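You operate a simulated robot arm through the tools that you are given. There is no shell and no other tool.

Carry out the task below with a simulated two-armed robot. There is one attempt and no reset: what you move stays moved.

TASK
Put two scoops of blue beads from the bead tray beside the round box into the box's empty cell.
Fine: turn its lid to that cell and shut again; use the orange-handled scoop and put it back.

Only the result counts: the job must be done as asked and must still hold three seconds after the hand-in. Knocking over, shifting, dropping, spilling or breaking anything else fails it. A push-on lid holds only when it is set on centred and level and pressed home; a screw cap is set on level and turned clockwise until tight.

THE ROBOT
Two 7-joint arms with two-finger parallel grippers on one trunk that stands fixed in place. Base frame: the origin is at the foot of the trunk, x ahead of it, y to its left, z up; the work surface is at about z = 740. Readings come in mm, rad, newtons and seconds.
The left shoulder is at [218, 171, 1027], the right one opposite. Each reaches about 883 mm from its shoulder. Payload 4.4 kg a hand.
Tool frame (each hand has its own): the origin (TCP) lies between the finger pads and is the grasp point; the fingertips stand 23 mm ahead of it; z points along the fingers, y is the line along which they close. The gripper opens to 94 mm. The fingers are 38 mm wide and 10 mm thick; the gripper's body (54 by 96 mm) begins 39 mm behind the TCP.
Orientation is that of the tool frame in the base frame, as a unit quaternion [x, y, z, w]. With the fingers straight down and closing along the base's y, the tool's x points along the base's -x, its y along +y and its z along -z.

THE INTERFACE
- The arms move only by the tool drive_tool. It takes "left_rows", "right_rows" or both (then of equal length, played together; a hand with none holds still); each is a list of rows, each a list of 3 entries, a list of its own where there are three numbers: the shift along the tool's x, y, z in mm, then the turn, a rotation vector about the tool's x, y, z in rad, then the finger opening in mm, from 0 to 94. In form: [[[dx, dy, dz], [ax, ay, az], hand], ...]. A call has 1 to 20 rows; each row is the pose to reach, as a shift and turn from the pose commanded when the call began, along the tool's axes at that moment. A row lasts 0.2 s, in which the tool goes at most 50 mm and 0.15 rad; a call with a longer step from one row to the next is refused whole, and so is a gripper value outside its range. A pose out of reach is approached as far as the arm can. The call stops where the force on the tool passes 40 N (or 10 N more than at its start, if that is more) or the arm is blocked; 0.2 s more then pass. The fingers move at their own pace (about 72 mm/s each) and stop on an object; they squeeze with about 35 N. The grip force told is the motor's: it shows also when the fingers shut on nothing. Time passes only in rows, and 0.2 s behind the last, so rows that repeat a pose let the fingers close. The reply holds the time, the measured pose of the TCP, the force on the tool along the base axes, the opening and the grip force, in the units named above and with some noise, with the torque about the TCP (base axes, N m) and any sound that the robot's microphone picked up, and new pictures: "pictures" is both (left out), scene, wrist or none (wrist: the cameras of the hands that moved).
- Cameras (640 x 400 px; columns grow to the right, rows downward): "scene" is now at [364.8, -34.2, 1150.4]; the picture's right is [-0.21, -0.98, 0.00], its down [-0.58, 0.12, -0.81] and it looks along [0.79, -0.17, -0.59] (base axes); focal length 214 px, centre (320, 200). "left" rides on the left gripper at [86, -16, -74] in its tool frame; the picture's right is [0.18, 0.98, 0.00], its down [-0.58, 0.11, -0.81] and it looks along [-0.79, 0.15, 0.59] (tool axes); focal length 243 px, centre (320, 200). "right" rides on the right gripper at [86, 16, -74] in its tool frame; the picture's right is [-0.18, 0.98, 0.00], its down [-0.58, -0.11, -0.81] and it looks along [-0.79, -0.15, 0.59] (tool axes); focal length 243 px, centre (320, 200). There is no depth. A picture from a camera that has moved, and an enlarged one, comes with that camera's place and axes in the base frame and with its lens. The place of the scene camera against the robot may be out by one fixed shift of up to 25 mm in any direction.
- move_column(by): moves the trunk up (or, below 0, down) by that many mm; the arms and the scene camera ride with it, the base frame stays. It gives what a move gives, with no picture.
- head_to(pan, tilt): turns the head with the scene camera to pan (to the left, within 1.396 rad either way) and tilt (down, from -0.506 to 1.204), counted from straight ahead of the robot (the tilt from the chest, where the trunk bows). It gives what a move gives, and a new picture of the scene camera.
- enlarge(camera, box): a new picture of the part [left, top, right, bottom] of that camera's present view, enlarged. The clock stands still meanwhile.
- hand_in(): hands the job in; it is judged then, once.

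Places have to be worked out from the pictures, the camera data and where the tool is seen. Open the grippers and draw the arms clear of the work before you hand the job in, unless the task says otherwise.

The tools are called after "Request:" as a command line: name --argument value ..., lists and objects as JSON in quotes. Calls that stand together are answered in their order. drive_tool: Moves the arms, as the interface text tells. Its arguments: {"type":"object","properties":{"left_rows":{"type":"array","items":{"type":"array"}},"right_rows":{"type":"array","items":{"type":"array"}},"pictures":{"type":"string","enum":["both","scene","wrist","none"]}},"required":[]} The other tools are called the same way: move_column (by) moves the trunk up or down; head_to (pan, tilt) turns the head that bears the scene camera; enlarge (camera, box) takes an enlarged picture of a part of a camera's view; hand_in () hands the job in.

At the start:

```text
clock: 0.0
left_tcp_pos: [534.7, 129.6, 1006.1]
left_tool_rot: [0.0, 1.0, 0.001, 0.0]
left_wrist_force: [-0.5, -0.4, 0.7]
left_moment: [0.01, 0.01, 0.01]
left_grip_width: 94.1
left_finger_force: 0.0
right_tcp_pos: [532.2, -348.6, 1065.8]
right_tool_rot: [0.0, 1.0, 0.001, 0.001]
right_wrist_force: [0.3, 0.2, 0.0]
right_moment: [0.02, 0.01, 0.0]
right_grip_width: 93.9
right_finger_force: 0.1
trunk travel left (down, up): [-50.0, 338.0]
head pan, tilt (commanded): [-0.213, 0.632]
```

scene: 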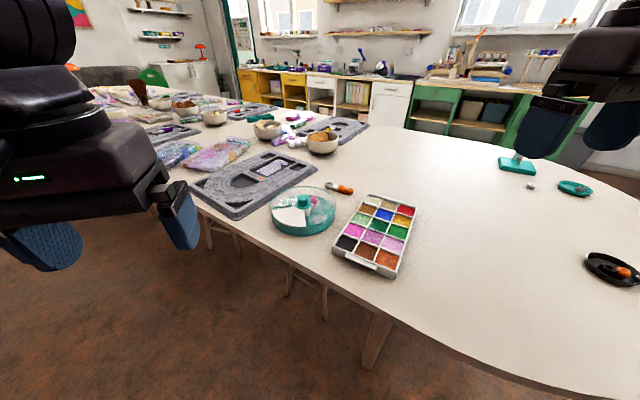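
right: 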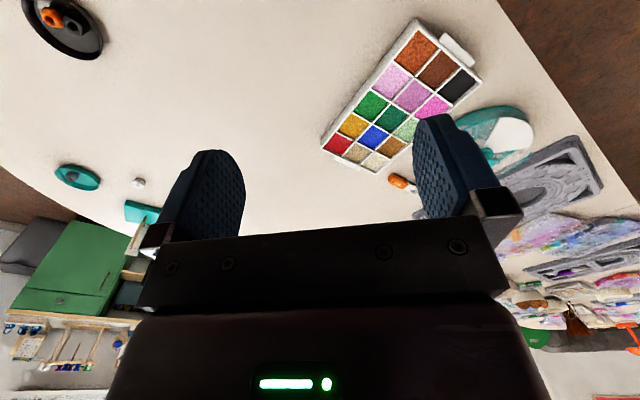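
left: 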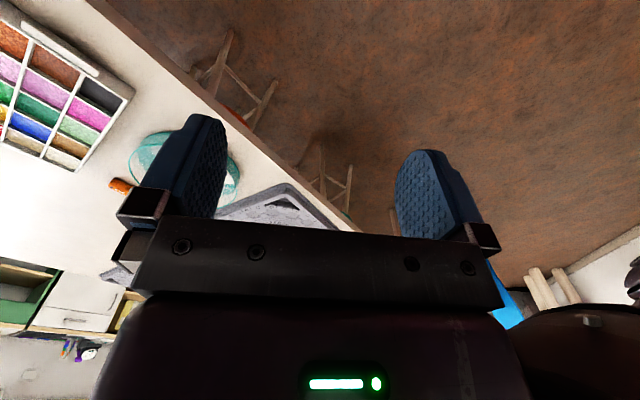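

I see the round teal box left of a bead tray, a small orange-handled thing beyond the box and another at the right on a black dish. I take enlarged views of these before moving.

Request:
enlarge --camera "scene" --box '[250, 160, 430, 280]'

Request:
enlarge --camera "scene" --box '[480, 130, 640, 300]'

Request:
enlarge --camera "right" --box '[300, 0, 620, 200]'

```text
3.33 times, centred on (340, 220) of scene
camera zoom: at [364.8, -34.2, 1150.4], right [-0.21, -0.98, 0.0], down [-0.58, 0.12, -0.81], along [0.79, -0.17, -0.59], focal length 715 px, centre (253, 133)
```

zoom: 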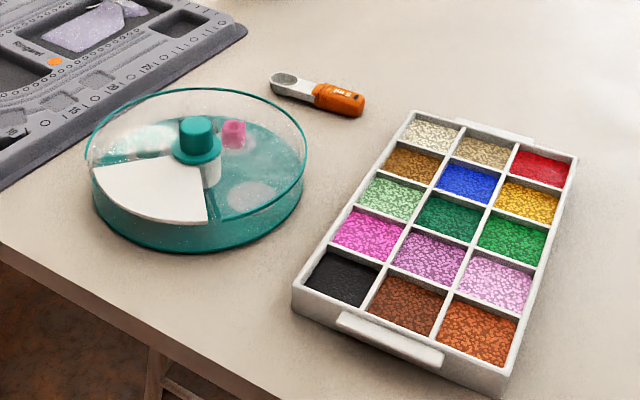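

```text
2.35 times, centred on (560, 215) of scene
camera zoom: at [364.8, -34.2, 1150.4], right [-0.21, -0.98, 0.0], down [-0.58, 0.12, -0.81], along [0.79, -0.17, -0.59], focal length 505 px, centre (-245, 165)
```

zoom: 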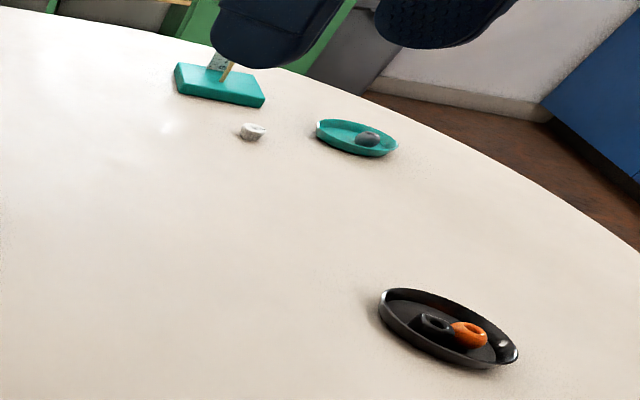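

```text
2.00 times, centred on (460, 100) of right
camera zoom: at [443.6, -333.7, 1140.2], right [0.18, 0.98, 0.0], down [0.58, -0.11, 0.81], along [0.79, -0.15, -0.59], focal length 485 px, centre (40, 400)
```

zoom: 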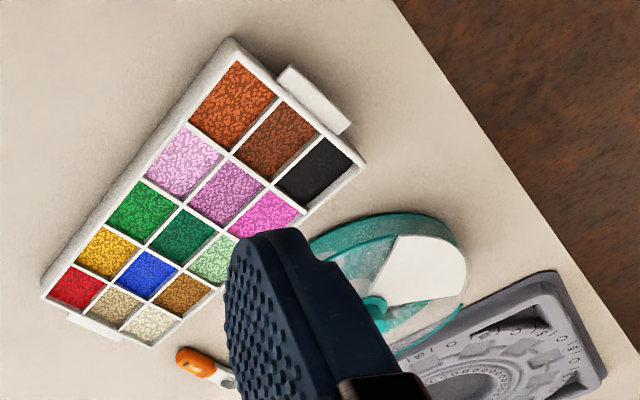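

The zoom re-renders at true detail, so I zoom further on the round box, the scoop and the blue bead cell.

Request:
enlarge --camera "scene" --box '[268, 180, 340, 240]'

Request:
enlarge --camera "scene" --box '[320, 176, 360, 200]'

Request:
enlarge --camera "right" --box '[440, 80, 560, 180]'

Request:
enlarge --camera "left" --box '[90, 100, 260, 230]'

```text
6.67 times, centred on (304, 210) of scene
camera zoom: at [364.8, -34.2, 1150.4], right [-0.21, -0.98, 0.0], down [-0.58, 0.12, -0.81], along [0.79, -0.17, -0.59], focal length 1430 px, centre (427, 133)
```

zoom: 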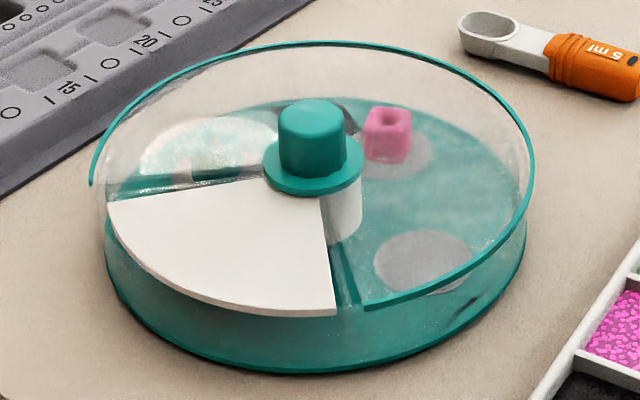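

```text
16.00 times, centred on (340, 188) of scene
camera zoom: at [364.8, -34.2, 1150.4], right [-0.21, -0.98, 0.0], down [-0.58, 0.12, -0.81], along [0.79, -0.17, -0.59], focal length 3432 px, centre (0, 392)
```

zoom: 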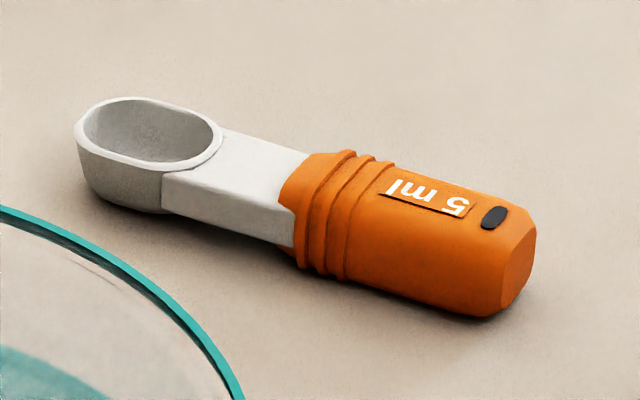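

```text
4.00 times, centred on (500, 130) of right
camera zoom: at [443.6, -333.7, 1140.2], right [0.18, 0.98, 0.0], down [0.58, -0.11, 0.81], along [0.79, -0.15, -0.59], focal length 970 px, centre (-400, 480)
```

zoom: 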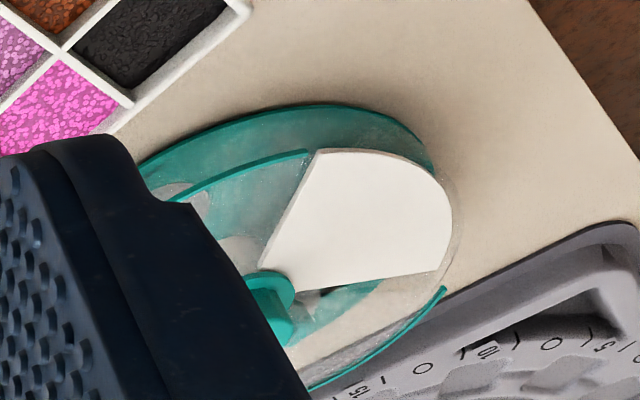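

```text
3.08 times, centred on (175, 165) of left
camera zoom: at [446.2, 112.6, 1080.5], right [-0.18, 0.98, 0.0], down [0.58, 0.11, 0.81], along [0.79, 0.15, -0.59], focal length 746 px, centre (766, 308)
```

zoom: 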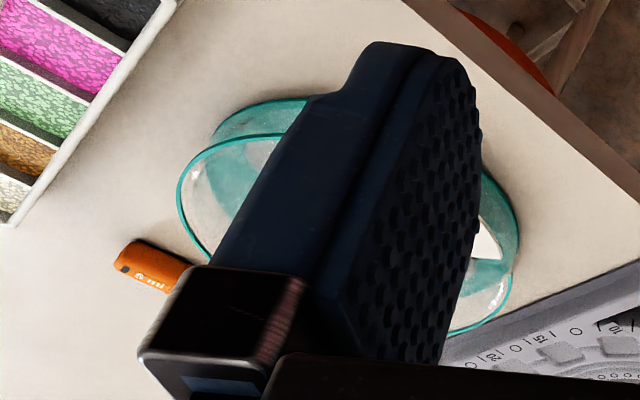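

The lid is a clear disc with a teal knob and an open window, and the window now sits over a fixed white blanking sector, which is the shut position. To see which cell is empty from a steeper angle, I raise the trunk and tilt the head down.

Request:
move_column --by 330

Request:
head_to --pan -0.25 --tilt 1.0

```text
clock: 3.2
left_tcp_pos: [533.3, 128.0, 1336.8]
left_tool_rot: [-0.002, 1.0, 0.0, 0.0]
left_wrist_force: [-0.7, 0.6, 0.4]
left_moment: [0.01, -0.03, 0.02]
left_grip_width: 94.1
left_finger_force: 0.1
right_tcp_pos: [302.1, -349.9, 1594.6]
right_tool_rot: [0.0, 0.953, 0.0, 0.303]
right_wrist_force: [-0.8, 0.3, 0.4]
right_moment: [0.01, -0.02, 0.04]
right_grip_width: 94.0
right_finger_force: 0.0
trunk travel left (down, up): [-380.0, 8.0]
head pan, tilt (commanded): [-0.213, 0.632]
```

```text
clock: 4.1
left_tcp_pos: [534.0, 128.9, 1336.7]
left_tool_rot: [0.0, 1.0, 0.0, 0.001]
left_wrist_force: [0.0, -0.7, -0.1]
left_moment: [0.0, -0.02, -0.01]
left_grip_width: 94.2
left_finger_force: 0.0
right_tcp_pos: [303.2, -349.6, 1594.6]
right_tool_rot: [0.0, 0.953, 0.0, 0.304]
right_wrist_force: [1.1, -0.6, -0.2]
right_moment: [0.04, -0.03, -0.01]
right_grip_width: 94.2
right_finger_force: 0.1
trunk travel left (down, up): [-380.0, 8.0]
head pan, tilt (commanded): [-0.25, 1.0]
camera scene: at [129.6, -33.0, 1489.9], right [-0.25, -0.97, 0.0], down [-0.82, 0.21, -0.54], along [0.52, -0.13, -0.84], focal length 214 px, centre (320, 200)
```

scene: 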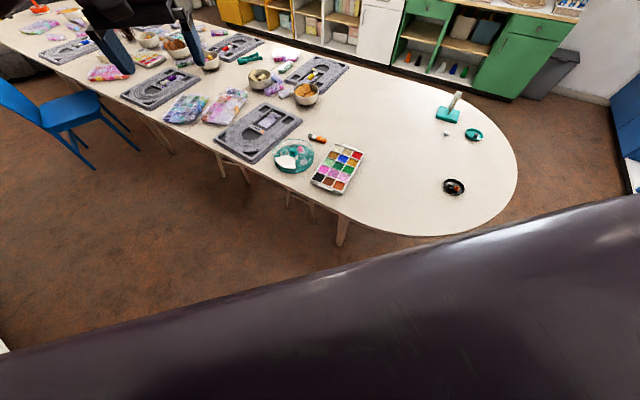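

The chest unbowed as it rose, so the camera is farther back but higher. I zoom onto the box from here.

Request:
enlarge --camera "scene" --box '[268, 132, 332, 180]'

Request:
enlarge --camera "scene" --box '[300, 125, 380, 200]'

```text
8.33 times, centred on (300, 156) of scene
camera zoom: at [129.6, -33.0, 1489.9], right [-0.25, -0.97, 0.0], down [-0.82, 0.21, -0.54], along [0.52, -0.13, -0.84], focal length 1787 px, centre (487, 567)
```

zoom: 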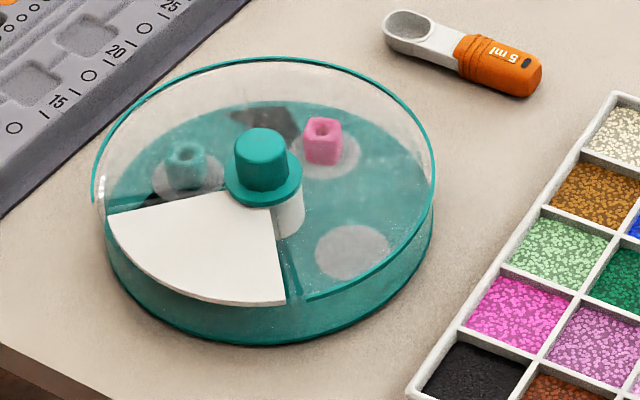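

```text
5.33 times, centred on (340, 162) of scene
camera zoom: at [129.6, -33.0, 1489.9], right [-0.25, -0.97, 0.0], down [-0.82, 0.21, -0.54], along [0.52, -0.13, -0.84], focal length 1144 px, centre (213, 400)
```

zoom: 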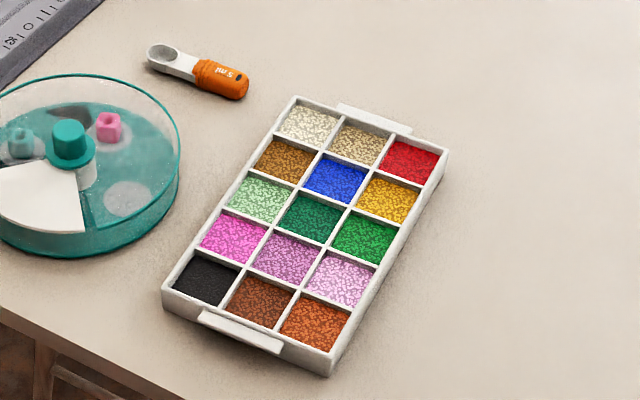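

Cells with sample beads are teal (left), dark (back) and pink (back right). The right-front cell, next to the white blank, is empty, so the lid must turn about 72° counter-clockwise and back. I lower the trunk back to its starting height.

Request:
move_column --by -330

Request:
head_to --pan -0.25 --tilt 0.75

```text
clock: 7.3
left_tcp_pos: [532.9, 128.5, 1007.1]
left_tool_rot: [0.0, 1.0, -0.001, 0.0]
left_wrist_force: [-0.7, -0.7, 0.8]
left_moment: [0.02, 0.0, 0.03]
left_grip_width: 94.1
left_finger_force: 0.0
right_tcp_pos: [300.8, -349.8, 1264.0]
right_tool_rot: [0.0, 0.953, 0.0, 0.303]
right_wrist_force: [-0.2, 0.3, -0.7]
right_moment: [-0.02, 0.01, 0.0]
right_grip_width: 94.0
right_finger_force: 0.1
trunk travel left (down, up): [-50.0, 338.0]
head pan, tilt (commanded): [-0.25, 1.0]
```

```text
clock: 8.1
left_tcp_pos: [533.9, 128.6, 1006.9]
left_tool_rot: [-0.001, 1.0, 0.0, 0.0]
left_wrist_force: [0.3, -0.2, 0.7]
left_moment: [0.0, 0.0, -0.04]
left_grip_width: 93.9
left_finger_force: 0.1
right_tcp_pos: [302.0, -349.4, 1264.4]
right_tool_rot: [0.0, 0.953, 0.0, 0.303]
right_wrist_force: [0.0, 0.3, -0.7]
right_moment: [0.01, 0.01, 0.01]
right_grip_width: 94.1
right_finger_force: 0.0
trunk travel left (down, up): [-50.0, 338.0]
head pan, tilt (commanded): [-0.25, 0.75]
camera scene: at [359.7, -36.1, 1140.2], right [-0.25, -0.97, 0.0], down [-0.66, 0.17, -0.73], along [0.71, -0.18, -0.68], focal length 214 px, centre (320, 200)
```

scene: 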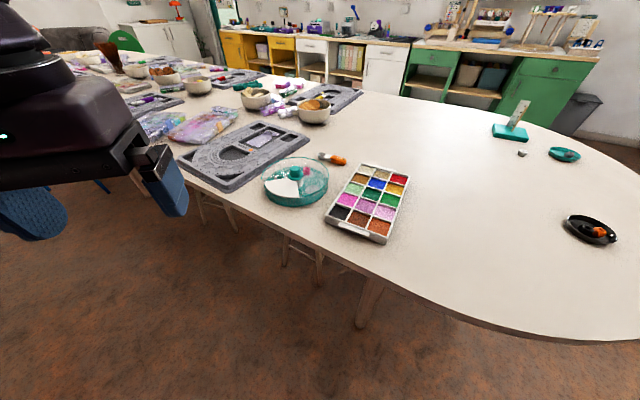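

The right hand is now pitched back at (302, -349, 1264). I bring it to about (560, -230, 1066) with the fingers straight down, so its wrist camera views the box, tray and scoop.

Request:
drive_tool --right_rows '[[[-10.7, 13.3, 34.5], [0, 0.0685, 0], 94], [[-21.4, 26.6, 69], [0, 0.137, 0], 94], [[-32.1, 39.9, 103.5], [0, 0.2055, 0], 94], [[-42.8, 53.2, 138], [0, 0.274, 0], 94], [[-53.5, 66.5, 172.5], [0, 0.3425, 0], 94], [[-64.2, 79.8, 207], [0, 0.411, 0], 94], [[-74.9, 93.1, 241.5], [0, 0.4795, 0], 94], [[-85.6, 106.4, 276], [0, 0.548, 0], 94], [[-96.1, 119.4, 310.7], [0, 0.616, 0], 94]]' --pictures "both"

```text
clock: 10.1
left_tcp_pos: [535.1, 129.1, 1006.3]
left_tool_rot: [0.0, 1.0, 0.0, -0.001]
left_wrist_force: [0.3, -0.2, -0.1]
left_moment: [-0.02, 0.03, 0.02]
left_grip_width: 93.8
left_finger_force: 0.2
right_tcp_pos: [563.7, -233.6, 1066.4]
right_tool_rot: [0.0, 1.0, 0.001, -0.001]
right_wrist_force: [0.2, 0.0, 0.1]
right_moment: [-0.01, 0.0, -0.01]
right_grip_width: 93.7
right_finger_force: 0.0
trunk travel left (down, up): [-50.0, 338.0]
head pan, tilt (commanded): [-0.25, 0.75]
camera scene: at [360.6, -36.3, 1139.7], right [-0.25, -0.97, 0.0], down [-0.66, 0.17, -0.73], along [0.71, -0.18, -0.68], focal length 214 px, centre (320, 200)
camera right: at [475.6, -217.2, 1141.1], right [0.18, 0.98, 0.0], down [0.58, -0.11, 0.81], along [0.79, -0.15, -0.59], focal length 243 px, centre (320, 200)
```

scene: 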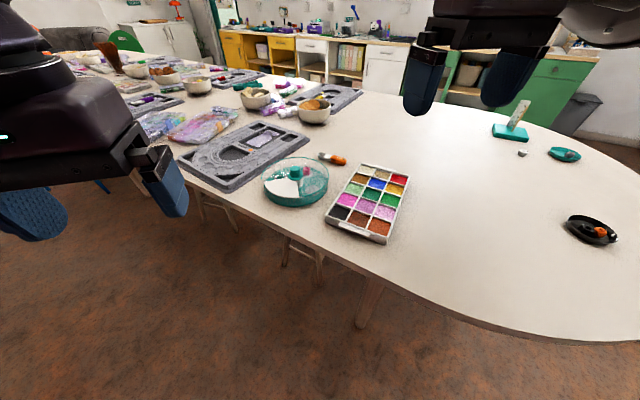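
right: 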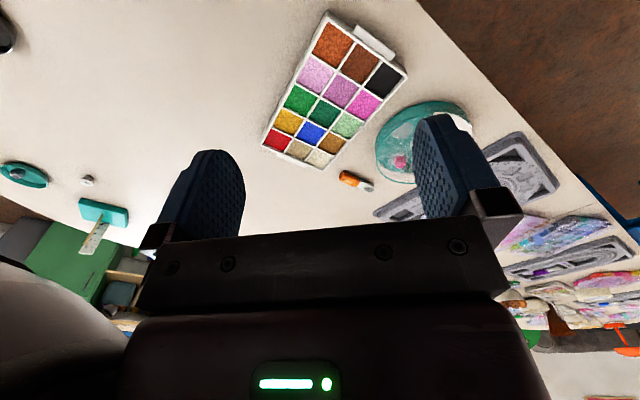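

The hand reached the pose with the scoop and tray clear in the wrist camera. I zoom there for measurements.

Request:
enlarge --camera "right" --box '[330, 160, 390, 200]'

Request:
enlarge --camera "right" --box '[250, 0, 420, 180]'

Request:
enlarge --camera "right" --box '[360, 90, 480, 190]'

Request:
enlarge --camera "scene" --box '[300, 145, 360, 185]'

```text
10.00 times, centred on (360, 180) of right
camera zoom: at [475.6, -217.2, 1141.1], right [0.18, 0.98, 0.0], down [0.58, -0.11, 0.81], along [0.79, -0.15, -0.59], focal length 2426 px, centre (-80, 400)
```

zoom: 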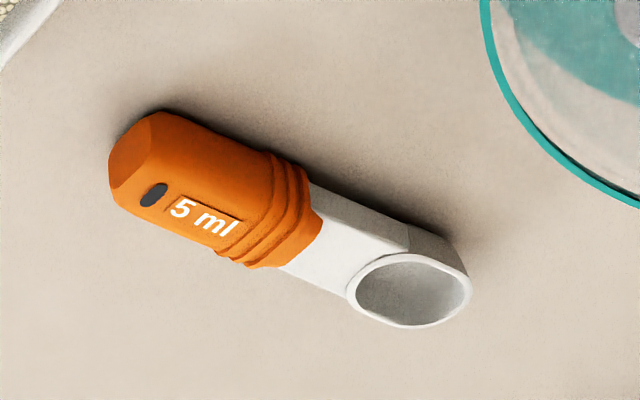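

```text
2.22 times, centred on (335, 90) of right
camera zoom: at [475.6, -217.2, 1141.1], right [0.18, 0.98, 0.0], down [0.58, -0.11, 0.81], along [0.79, -0.15, -0.59], focal length 539 px, centre (287, 444)
```

zoom: 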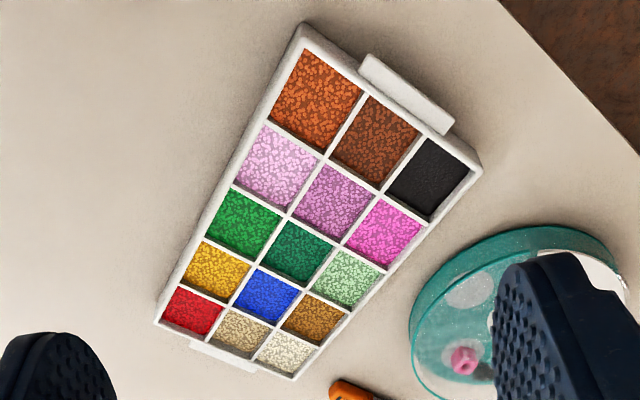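

```text
4.00 times, centred on (420, 140) of right
camera zoom: at [475.6, -217.2, 1141.1], right [0.18, 0.98, 0.0], down [0.58, -0.11, 0.81], along [0.79, -0.15, -0.59], focal length 970 px, centre (-80, 440)
```

zoom: 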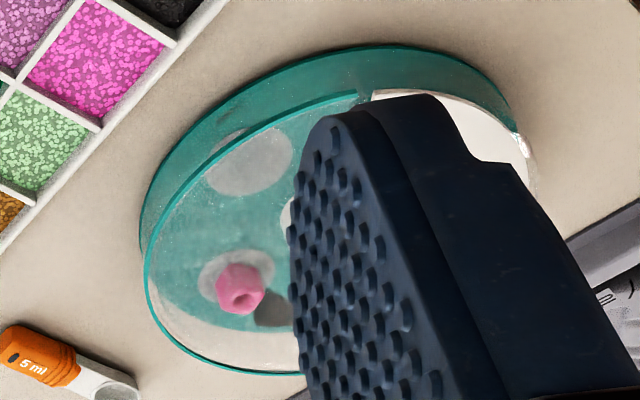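

```text
10.00 times, centred on (330, 165) of scene
camera zoom: at [360.6, -36.3, 1139.7], right [-0.25, -0.97, 0.0], down [-0.66, 0.17, -0.73], along [0.71, -0.18, -0.68], focal length 2145 px, centre (220, 550)
```

zoom: 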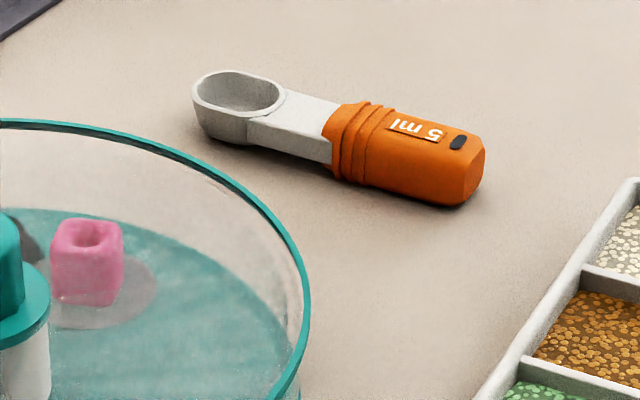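

From the wrist camera: scoop handle near (930, -227) with its bowl toward (966, -181), tray rotated about 45° with the blue cell near (768, -288). I move the left hand to look down at the round box.

Request:
drive_tool --left_rows '[[[-25.6, -28.6, -1.8], [0, 0, 0], 94], [[-51.2, -57.2, -3.5], [0, 0, 0], 94], [[-76.9, -85.9, -5.2], [0, 0, 0], 94], [[-102.5, -114.5, -7], [0, 0, 0], 94], [[-128.1, -143.1, -8.8], [0, 0, 0], 94], [[-153.8, -171.8, -10.5], [0, 0, 0], 94], [[-179.4, -200.4, -12.2], [0, 0, 0], 94], [[-205, -229, -14], [0, 0, 0], 94]]' --pictures "both"

Request:
enlarge --camera "left" --box '[220, 30, 420, 170]'

```text
clock: 11.9
left_tcp_pos: [739.4, -101.5, 1019.6]
left_tool_rot: [0.0, 1.0, 0.0, 0.0]
left_wrist_force: [0.0, -0.6, -0.1]
left_moment: [-0.02, 0.01, 0.04]
left_grip_width: 93.9
left_finger_force: 0.0
right_tcp_pos: [561.9, -232.4, 1067.0]
right_tool_rot: [0.0, 1.0, 0.001, 0.0]
right_wrist_force: [-0.9, 0.5, 0.1]
right_moment: [0.01, -0.01, 0.0]
right_grip_width: 93.8
right_finger_force: 0.0
trunk travel left (down, up): [-50.0, 338.0]
head pan, tilt (commanded): [-0.25, 0.75]
camera scene: at [359.9, -36.2, 1140.1], right [-0.25, -0.97, 0.0], down [-0.66, 0.17, -0.73], along [0.71, -0.18, -0.68], focal length 214 px, centre (320, 200)
camera left: at [652.4, -116.9, 1093.7], right [-0.18, 0.98, 0.0], down [0.58, 0.11, 0.81], along [0.79, 0.15, -0.59], focal length 243 px, centre (320, 200)
```

scene: 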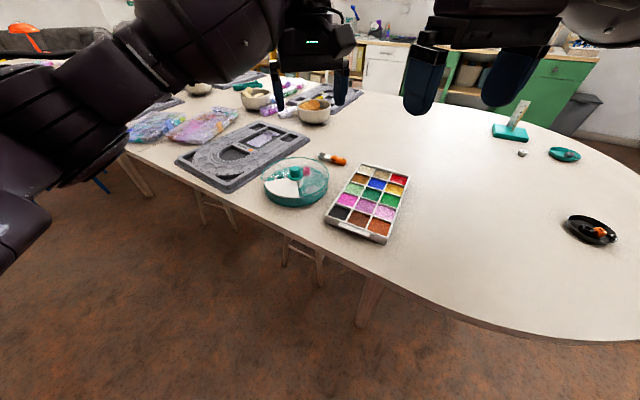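
left: 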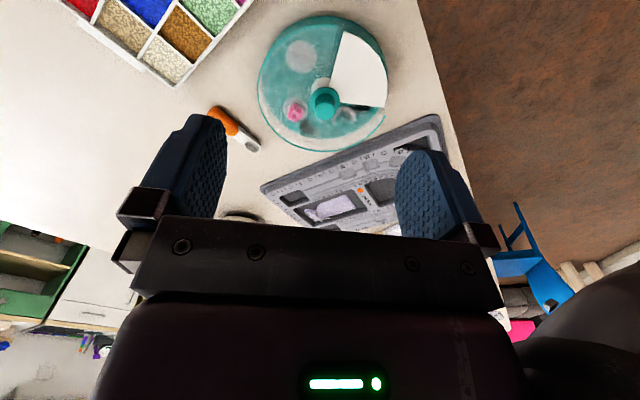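

```text
2.86 times, centred on (320, 100) of left
camera zoom: at [652.4, -116.9, 1093.7], right [-0.18, 0.98, 0.0], down [0.58, 0.11, 0.81], along [0.79, 0.15, -0.59], focal length 693 px, centre (320, 486)
```

zoom: 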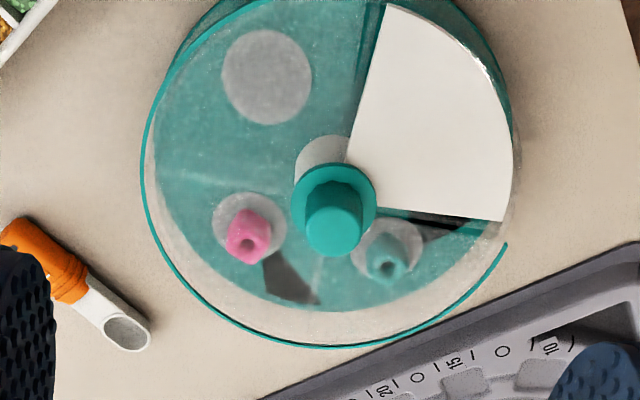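

From above, the box has four 90° sectors: the white blank, an empty one toward the robot and right, pink, and teal. I zoom closer for exact knob and sector geometry.

Request:
enlarge --camera "left" --box '[290, 70, 360, 120]'

Request:
enlarge --camera "left" --box '[250, 5, 400, 105]'

Request:
enlarge --camera "left" --box '[205, 95, 275, 160]'

Request:
enlarge --camera "scene" --box '[256, 145, 336, 215]'

```text
8.00 times, centred on (325, 95) of left
camera zoom: at [652.4, -116.9, 1093.7], right [-0.18, 0.98, 0.0], down [0.58, 0.11, 0.81], along [0.79, 0.15, -0.59], focal length 1941 px, centre (280, 1040)
```

zoom: 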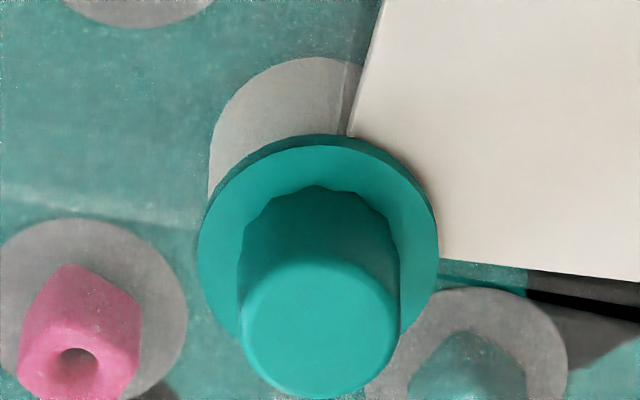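

```text
4.00 times, centred on (325, 55) of left
camera zoom: at [652.4, -116.9, 1093.7], right [-0.18, 0.98, 0.0], down [0.58, 0.11, 0.81], along [0.79, 0.15, -0.59], focal length 970 px, centre (300, 780)
```

zoom: 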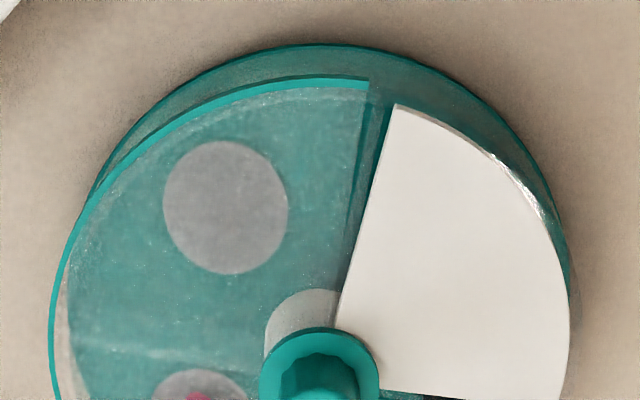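

```text
6.15 times, centred on (240, 128) of left
camera zoom: at [652.4, -116.9, 1093.7], right [-0.18, 0.98, 0.0], down [0.58, 0.11, 0.81], along [0.79, 0.15, -0.59], focal length 1493 px, centre (812, 646)
```

zoom: 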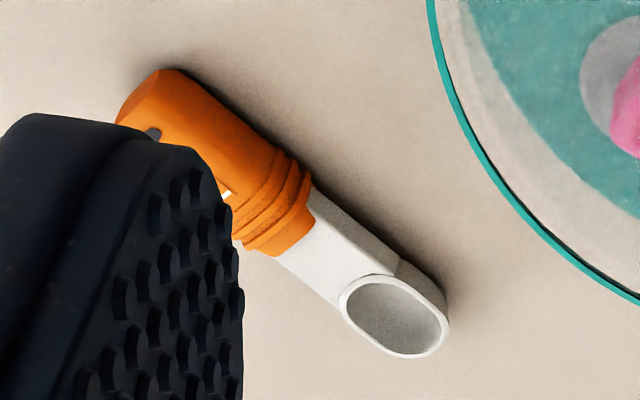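

```text
5.71 times, centred on (296, 180) of scene
camera zoom: at [359.9, -36.2, 1140.1], right [-0.25, -0.97, 0.0], down [-0.66, 0.17, -0.73], along [0.71, -0.18, -0.68], focal length 1226 px, centre (457, 314)
```

zoom: 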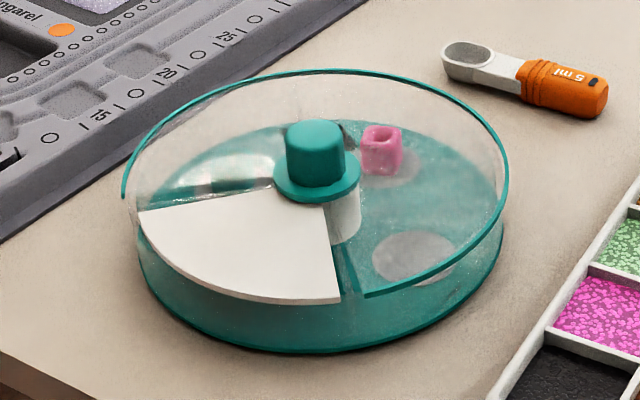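

Working with refined camera axes, I put the knob axis near (845, -75), knob top z about 799, and the scoop ring near (965, -183, 759). I move the left hand above the knob at z about 880 to refine its position from close by.

Request:
drive_tool --left_rows '[[[-21, 5.3, 28], [0, 0, 0], 94], [[-42, 10.6, 56], [0, 0, 0], 94], [[-63, 15.9, 84], [0, 0, 0], 94], [[-84, 21.2, 112], [0, 0, 0], 94], [[-105.6, 26.5, 139.6], [0, 0, 0], 94]]' --pictures "both"

Request:
enlarge --camera "left" --box '[230, 30, 410, 210]'

Request:
enlarge --camera "scene" --box '[250, 110, 350, 220]'

```text
clock: 13.1
left_tcp_pos: [845.5, -74.9, 879.7]
left_tool_rot: [0.001, 1.0, 0.0, 0.0]
left_wrist_force: [-0.7, 0.4, -1.1]
left_moment: [0.01, 0.0, 0.01]
left_grip_width: 94.0
left_finger_force: 0.0
right_tcp_pos: [563.0, -232.9, 1065.8]
right_tool_rot: [0.0, 1.0, 0.0, -0.001]
right_wrist_force: [0.4, -0.7, 0.1]
right_moment: [0.03, -0.01, 0.03]
right_grip_width: 93.9
right_finger_force: 0.1
trunk travel left (down, up): [-50.0, 338.0]
head pan, tilt (commanded): [-0.25, 0.75]
camera scene: at [360.4, -36.1, 1139.9], right [-0.25, -0.97, 0.0], down [-0.66, 0.17, -0.73], along [0.71, -0.18, -0.68], focal length 214 px, centre (320, 200)
camera left: at [758.1, -90.5, 953.9], right [-0.18, 0.98, 0.0], down [0.58, 0.11, 0.81], along [0.79, 0.15, -0.59], focal length 243 px, centre (320, 200)
```

scene: 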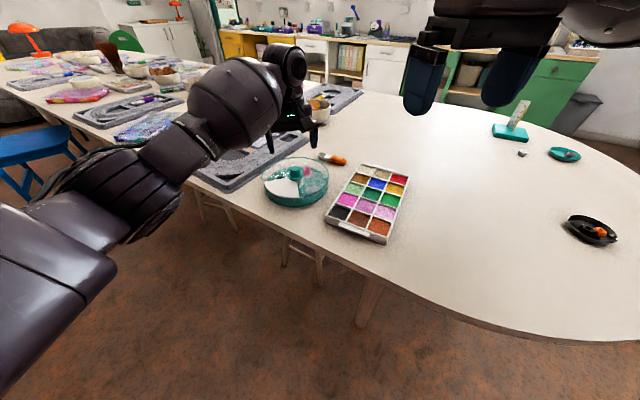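
left: 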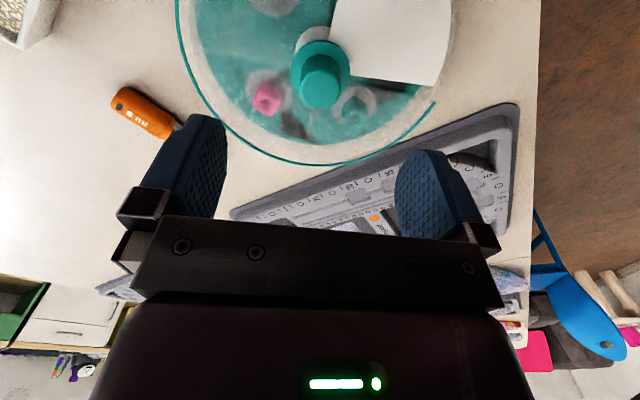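

```text
2.22 times, centred on (320, 120) of left
camera zoom: at [758.1, -90.5, 953.9], right [-0.18, 0.98, 0.0], down [0.58, 0.11, 0.81], along [0.79, 0.15, -0.59], focal length 539 px, centre (320, 378)
```

zoom: 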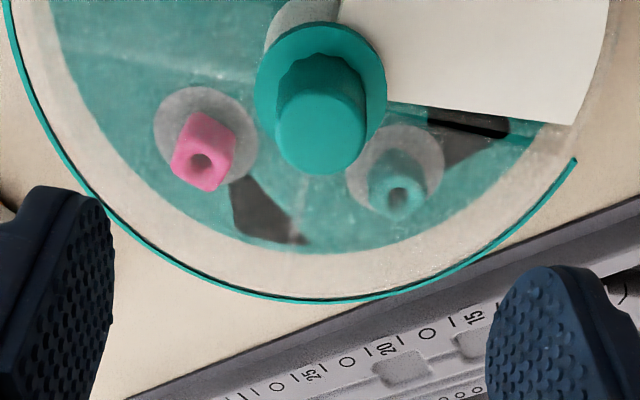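

```text
3.64 times, centred on (300, 165) of scene
camera zoom: at [360.4, -36.1, 1139.9], right [-0.25, -0.97, 0.0], down [-0.66, 0.17, -0.73], along [0.71, -0.18, -0.68], focal length 780 px, centre (393, 327)
```

zoom: 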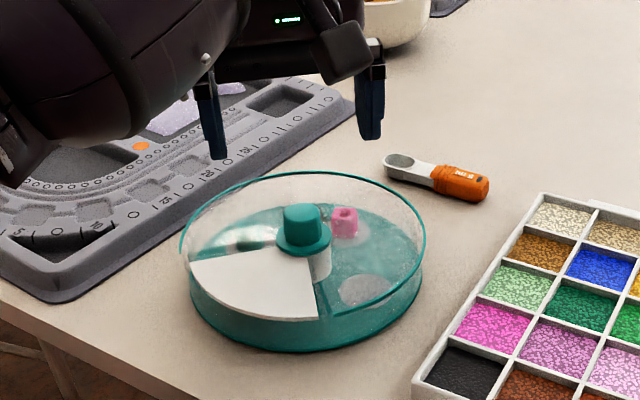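

Two left views agree on the knob top at (842.5, -74.5, 801) with a diameter of about 27 mm. I yaw the left hand by 45° clockwise from above, so the 90° turn stays centred on the wrist's range, and descend to z about 812 with fingers open to check centring.

Request:
drive_tool --left_rows '[[[0.5, 0, 0], [0, 0, 0.131], 94], [[1, 0, 0], [0, 0, 0.262], 94], [[1.5, 0, 0], [0, 0, 0.393], 94], [[2, 0.4, 0], [0, 0, 0.524], 94], [[2.5, 0.4, 0], [0, 0, 0.655], 94], [[3, 0.4, 0], [0, 0, 0.785], 94], [[3, 0.4, 20], [0, 0, 0.785], 94], [[3, 0.4, 40], [0, 0, 0.785], 94], [[3, 0.4, 56], [0, 0, 0.785], 94], [[3, 0.4, 67], [0, 0, 0.785], 94]]' --pictures "both"

Request:
enlarge --camera "left" --box '[150, 0, 490, 230]'

Request:
enlarge --camera "scene" --box '[250, 130, 350, 210]'

```text
clock: 15.3
left_tcp_pos: [841.8, -73.7, 813.2]
left_tool_rot: [0.382, 0.924, 0.0, 0.0]
left_wrist_force: [0.1, -0.2, -1.0]
left_moment: [-0.02, -0.02, -0.01]
left_grip_width: 94.1
left_finger_force: 0.1
right_tcp_pos: [562.0, -231.9, 1068.2]
right_tool_rot: [-0.001, 1.0, -0.001, 0.001]
right_wrist_force: [-0.5, 0.1, 0.7]
right_moment: [0.03, -0.02, 0.02]
right_grip_width: 93.8
right_finger_force: 0.1
trunk travel left (down, up): [-50.0, 338.0]
head pan, tilt (commanded): [-0.25, 0.75]
camera scene: at [359.8, -36.1, 1140.2], right [-0.25, -0.97, 0.0], down [-0.66, 0.17, -0.73], along [0.71, -0.18, -0.68], focal length 214 px, centre (320, 200)
camera left: at [768.1, -24.0, 887.8], right [0.56, 0.83, 0.0], down [0.49, -0.33, 0.81], along [0.67, -0.46, -0.59], focal length 243 px, centre (320, 200)
```

scene: 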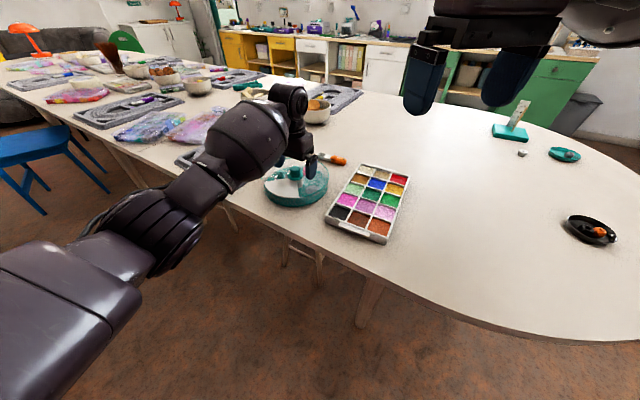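
left: 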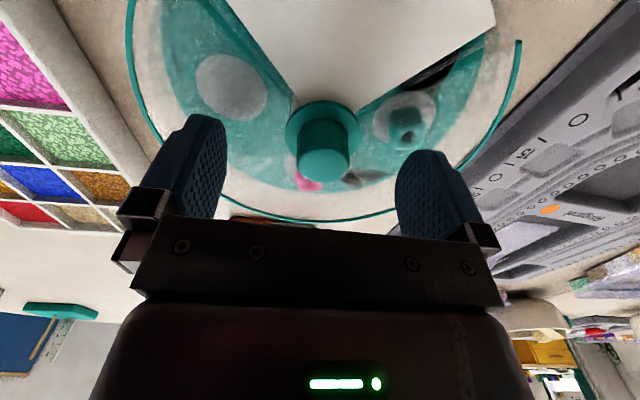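

```text
1.74 times, centred on (320, 115) of left
camera zoom: at [768.1, -24.0, 887.8], right [0.56, 0.83, 0.0], down [0.49, -0.33, 0.81], along [0.67, -0.46, -0.59], focal length 422 px, centre (320, 348)
```

zoom: 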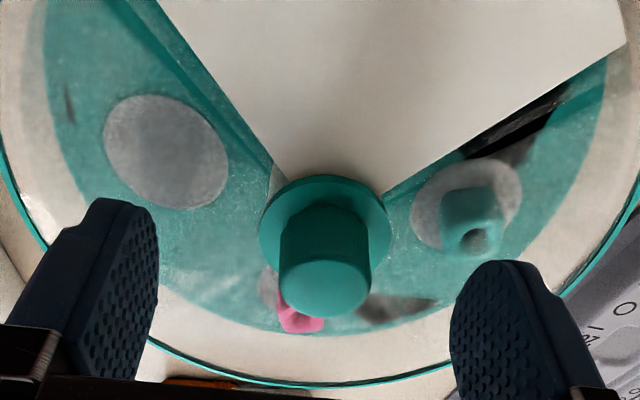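

```text
5.00 times, centred on (300, 170) of scene
camera zoom: at [359.8, -36.1, 1140.2], right [-0.25, -0.97, 0.0], down [-0.66, 0.17, -0.73], along [0.71, -0.18, -0.68], focal length 1072 px, centre (420, 350)
```

zoom: 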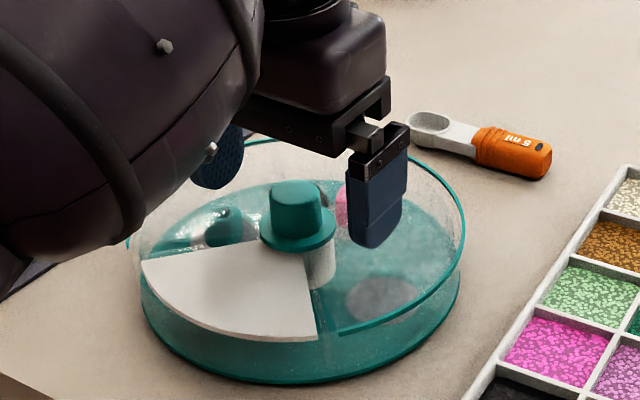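

The knob sits about 1.4 mm off centre along the closing line, and its top is 11 mm ahead of the TCP. I correct, descend to z about 806, and close on the knob.

Request:
drive_tool --left_rows '[[[0, 1.2, 4], [0, 0, 0], 94], [[0, 1.2, 7.5], [0, 0, 0], 94], [[0, 1.2, 7.5], [0, 0, 0], 60], [[0, 1.2, 7.5], [0, 0, 0], 40], [[0, 1.2, 7.5], [0, 0, 0], 20], [[0, 1.2, 7.5], [0, 0, 0], 15], [[0, 1.2, 7.5], [0, 0, 0], 15]]' --pictures "both"

Request:
enlarge --camera "scene" --box '[250, 130, 350, 210]'

```text
clock: 16.9
left_tcp_pos: [842.4, -73.2, 805.7]
left_tool_rot: [0.381, 0.925, 0.0, 0.0]
left_wrist_force: [1.4, 1.4, -0.2]
left_moment: [0.03, -0.02, 0.01]
left_grip_width: 26.8
left_finger_force: 34.8
right_tcp_pos: [561.9, -232.9, 1068.3]
right_tool_rot: [0.0, 1.0, 0.0, 0.0]
right_wrist_force: [-0.2, -0.7, -0.5]
right_moment: [0.01, 0.01, -0.02]
right_grip_width: 93.9
right_finger_force: 0.0
trunk travel left (down, up): [-50.0, 338.0]
head pan, tilt (commanded): [-0.25, 0.75]
camera scene: at [359.9, -36.0, 1140.3], right [-0.25, -0.97, 0.0], down [-0.66, 0.17, -0.73], along [0.71, -0.18, -0.68], focal length 214 px, centre (320, 200)
camera left: at [769.2, -23.0, 880.1], right [0.56, 0.83, 0.0], down [0.49, -0.33, 0.81], along [0.67, -0.45, -0.59], focal length 243 px, centre (320, 200)
```

scene: 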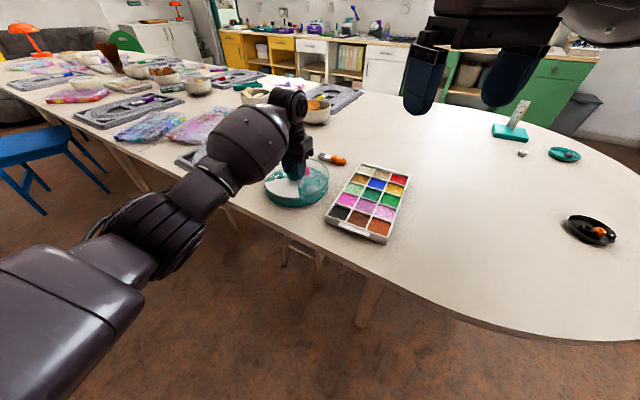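
left: 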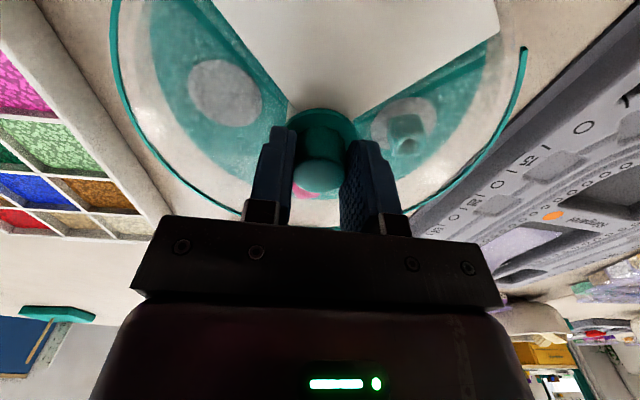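

```text
5.00 times, centred on (300, 170) of scene
camera zoom: at [359.9, -36.0, 1140.3], right [-0.25, -0.97, 0.0], down [-0.66, 0.17, -0.73], along [0.71, -0.18, -0.68], focal length 1072 px, centre (420, 350)
```

zoom: 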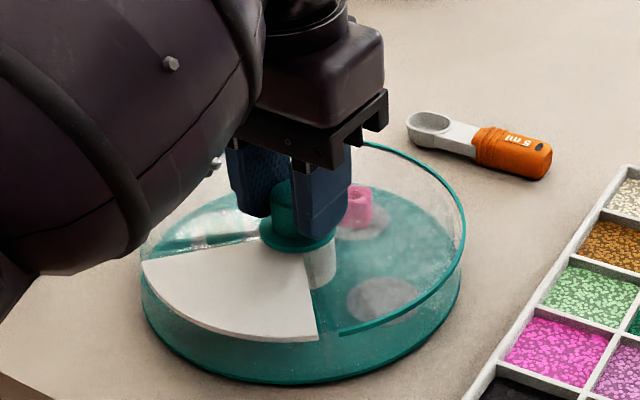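

The fingers hold the knob at 26.8 mm with almost no side force. I turn the lid about 26° counter-clockwise first and look at what moves.

Request:
drive_tool --left_rows '[[[0, 0, 0], [0, 0, -0.09], 15], [[0, 0, 0], [0, 0, -0.18], 15], [[0, 0, 0], [0, 0, -0.27], 15], [[0, 0, 0], [0, 0, -0.36], 15], [[0, 0, 0], [0, 0, -0.45], 15]]' --pictures "both"

Request:
enlarge --camera "scene" --box '[250, 130, 350, 210]'

```text
clock: 18.1
left_tcp_pos: [843.5, -73.1, 804.8]
left_tool_rot: [0.166, 0.986, 0.0, 0.0]
left_wrist_force: [-2.1, -5.0, 1.3]
left_moment: [-0.02, -0.01, -0.04]
left_grip_width: 26.9
left_finger_force: 34.9
right_tcp_pos: [560.9, -232.4, 1067.7]
right_tool_rot: [-0.001, 1.0, 0.001, 0.0]
right_wrist_force: [0.8, -0.2, -0.5]
right_moment: [0.01, 0.01, 0.04]
right_grip_width: 93.9
right_finger_force: 0.1
trunk travel left (down, up): [-50.0, 338.0]
head pan, tilt (commanded): [-0.25, 0.75]
camera scene: at [359.4, -36.3, 1140.4], right [-0.25, -0.97, 0.0], down [-0.66, 0.17, -0.73], along [0.71, -0.18, -0.68], focal length 214 px, centre (320, 200)
camera left: at [754.2, -59.4, 880.1], right [0.15, 0.99, 0.0], down [0.59, -0.09, 0.81], along [0.8, -0.12, -0.59], focal length 243 px, centre (320, 200)
```

scene: 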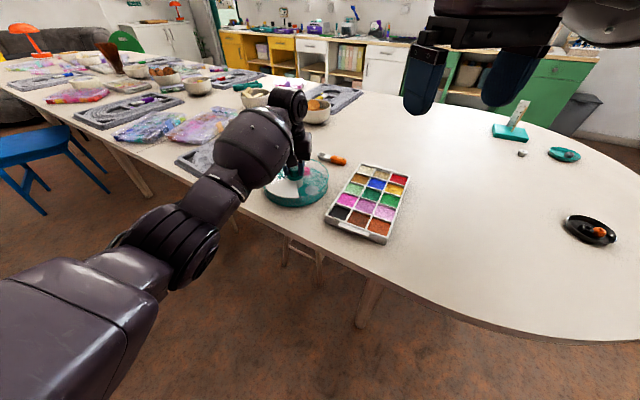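
left: 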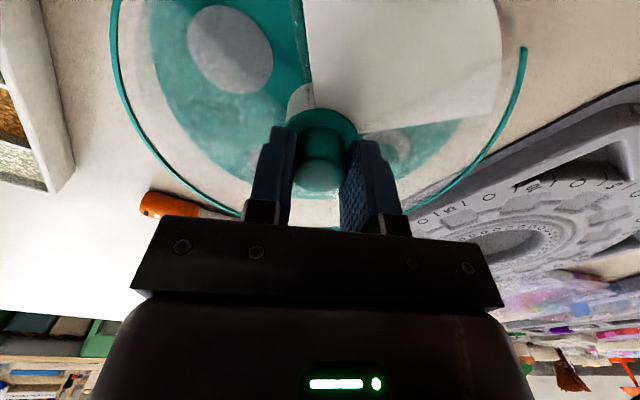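

```text
5.00 times, centred on (300, 170) of scene
camera zoom: at [359.4, -36.3, 1140.4], right [-0.25, -0.97, 0.0], down [-0.66, 0.17, -0.73], along [0.71, -0.18, -0.68], focal length 1072 px, centre (420, 350)
```

zoom: 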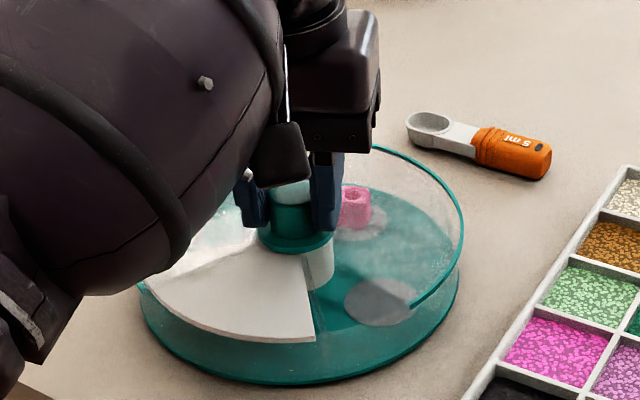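

The lid's window edge moves while the white sector and the base stay still, so this is right. I turn the remaining 64° to bring the window over the empty cell.

Request:
drive_tool --left_rows '[[[0, 0, 0], [0, 0, -0.112], 15], [[0, 0, 0], [0, 0, -0.224], 15], [[0, 0, 0], [0, 0, -0.336], 15], [[0, 0, 0], [0, 0, -0.448], 15], [[0, 0, 0], [0, 0, -0.56], 15], [[0, 0, 0], [0, 0, -0.672], 15], [[0, 0, 0], [0, 0, -0.784], 15], [[0, 0, 0], [0, 0, -0.896], 15], [[0, 0, 0], [0, 0, -1.008], 15], [[0, 0, 0], [0, 0, -1.12], 15], [[0, 0, 0], [0, 0, -1.12], 15]]' --pictures "both"

Request:
enlarge --camera "scene" --box '[250, 130, 350, 210]'

Request:
enlarge --camera "left" --box '[100, 0, 540, 230]'

```text
clock: 20.5
left_tcp_pos: [843.4, -72.9, 805.8]
left_tool_rot: [-0.384, 0.923, 0.0, 0.001]
left_wrist_force: [3.1, -0.5, 0.9]
left_moment: [-0.14, 0.03, -0.02]
left_grip_width: 26.9
left_finger_force: 35.0
right_tcp_pos: [562.2, -232.8, 1067.7]
right_tool_rot: [0.001, 1.0, -0.001, -0.001]
right_wrist_force: [-0.1, -0.9, -0.7]
right_moment: [-0.04, 0.0, 0.01]
right_grip_width: 93.9
right_finger_force: 0.0
trunk travel left (down, up): [-50.0, 338.0]
head pan, tilt (commanded): [-0.25, 0.75]
camera scene: at [360.0, -36.2, 1140.2], right [-0.25, -0.97, 0.0], down [-0.66, 0.17, -0.73], along [0.71, -0.18, -0.68], focal length 214 px, centre (320, 200)
camera left: at [791.7, -145.0, 880.1], right [-0.83, 0.56, 0.0], down [0.33, 0.49, 0.81], along [0.45, 0.67, -0.59], focal length 243 px, centre (320, 200)
```

scene: 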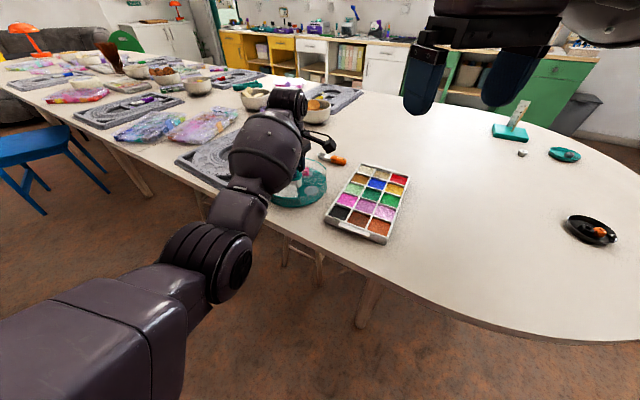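
left: 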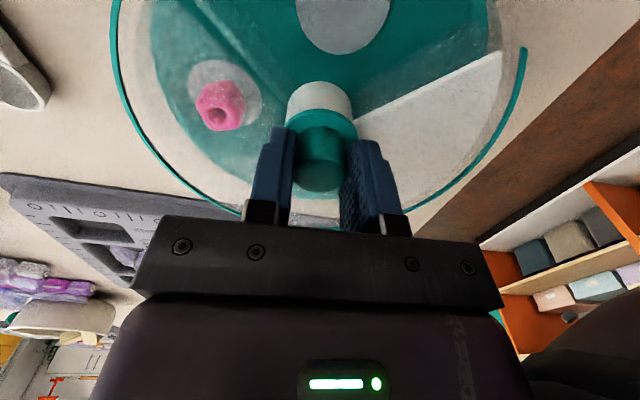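

```text
5.00 times, centred on (300, 170) of scene
camera zoom: at [360.0, -36.2, 1140.2], right [-0.25, -0.97, 0.0], down [-0.66, 0.17, -0.73], along [0.71, -0.18, -0.68], focal length 1072 px, centre (420, 350)
```

zoom: 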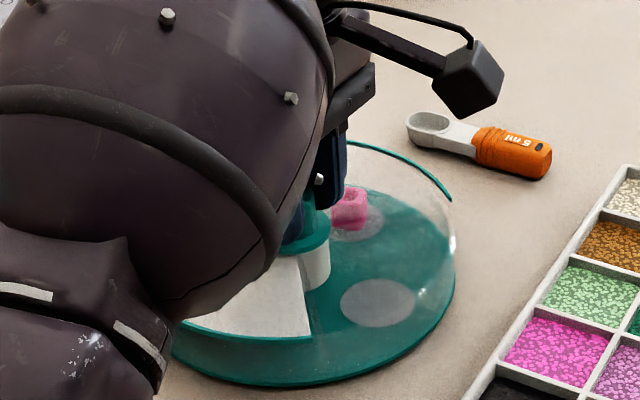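

```text
1.45 times, centred on (320, 115) of left
camera zoom: at [791.7, -145.0, 880.1], right [-0.83, 0.56, 0.0], down [0.33, 0.49, 0.81], along [0.45, 0.67, -0.59], focal length 353 px, centre (320, 324)
```

zoom: 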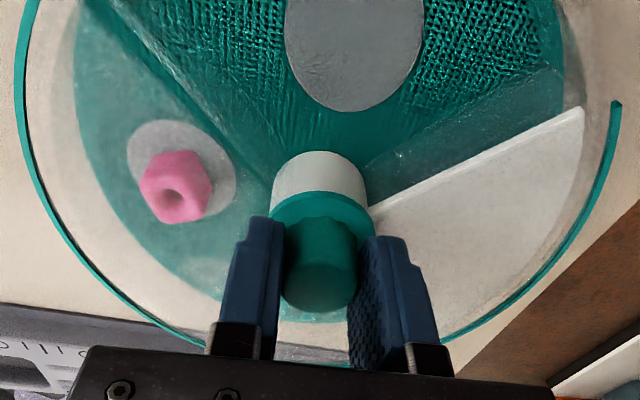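

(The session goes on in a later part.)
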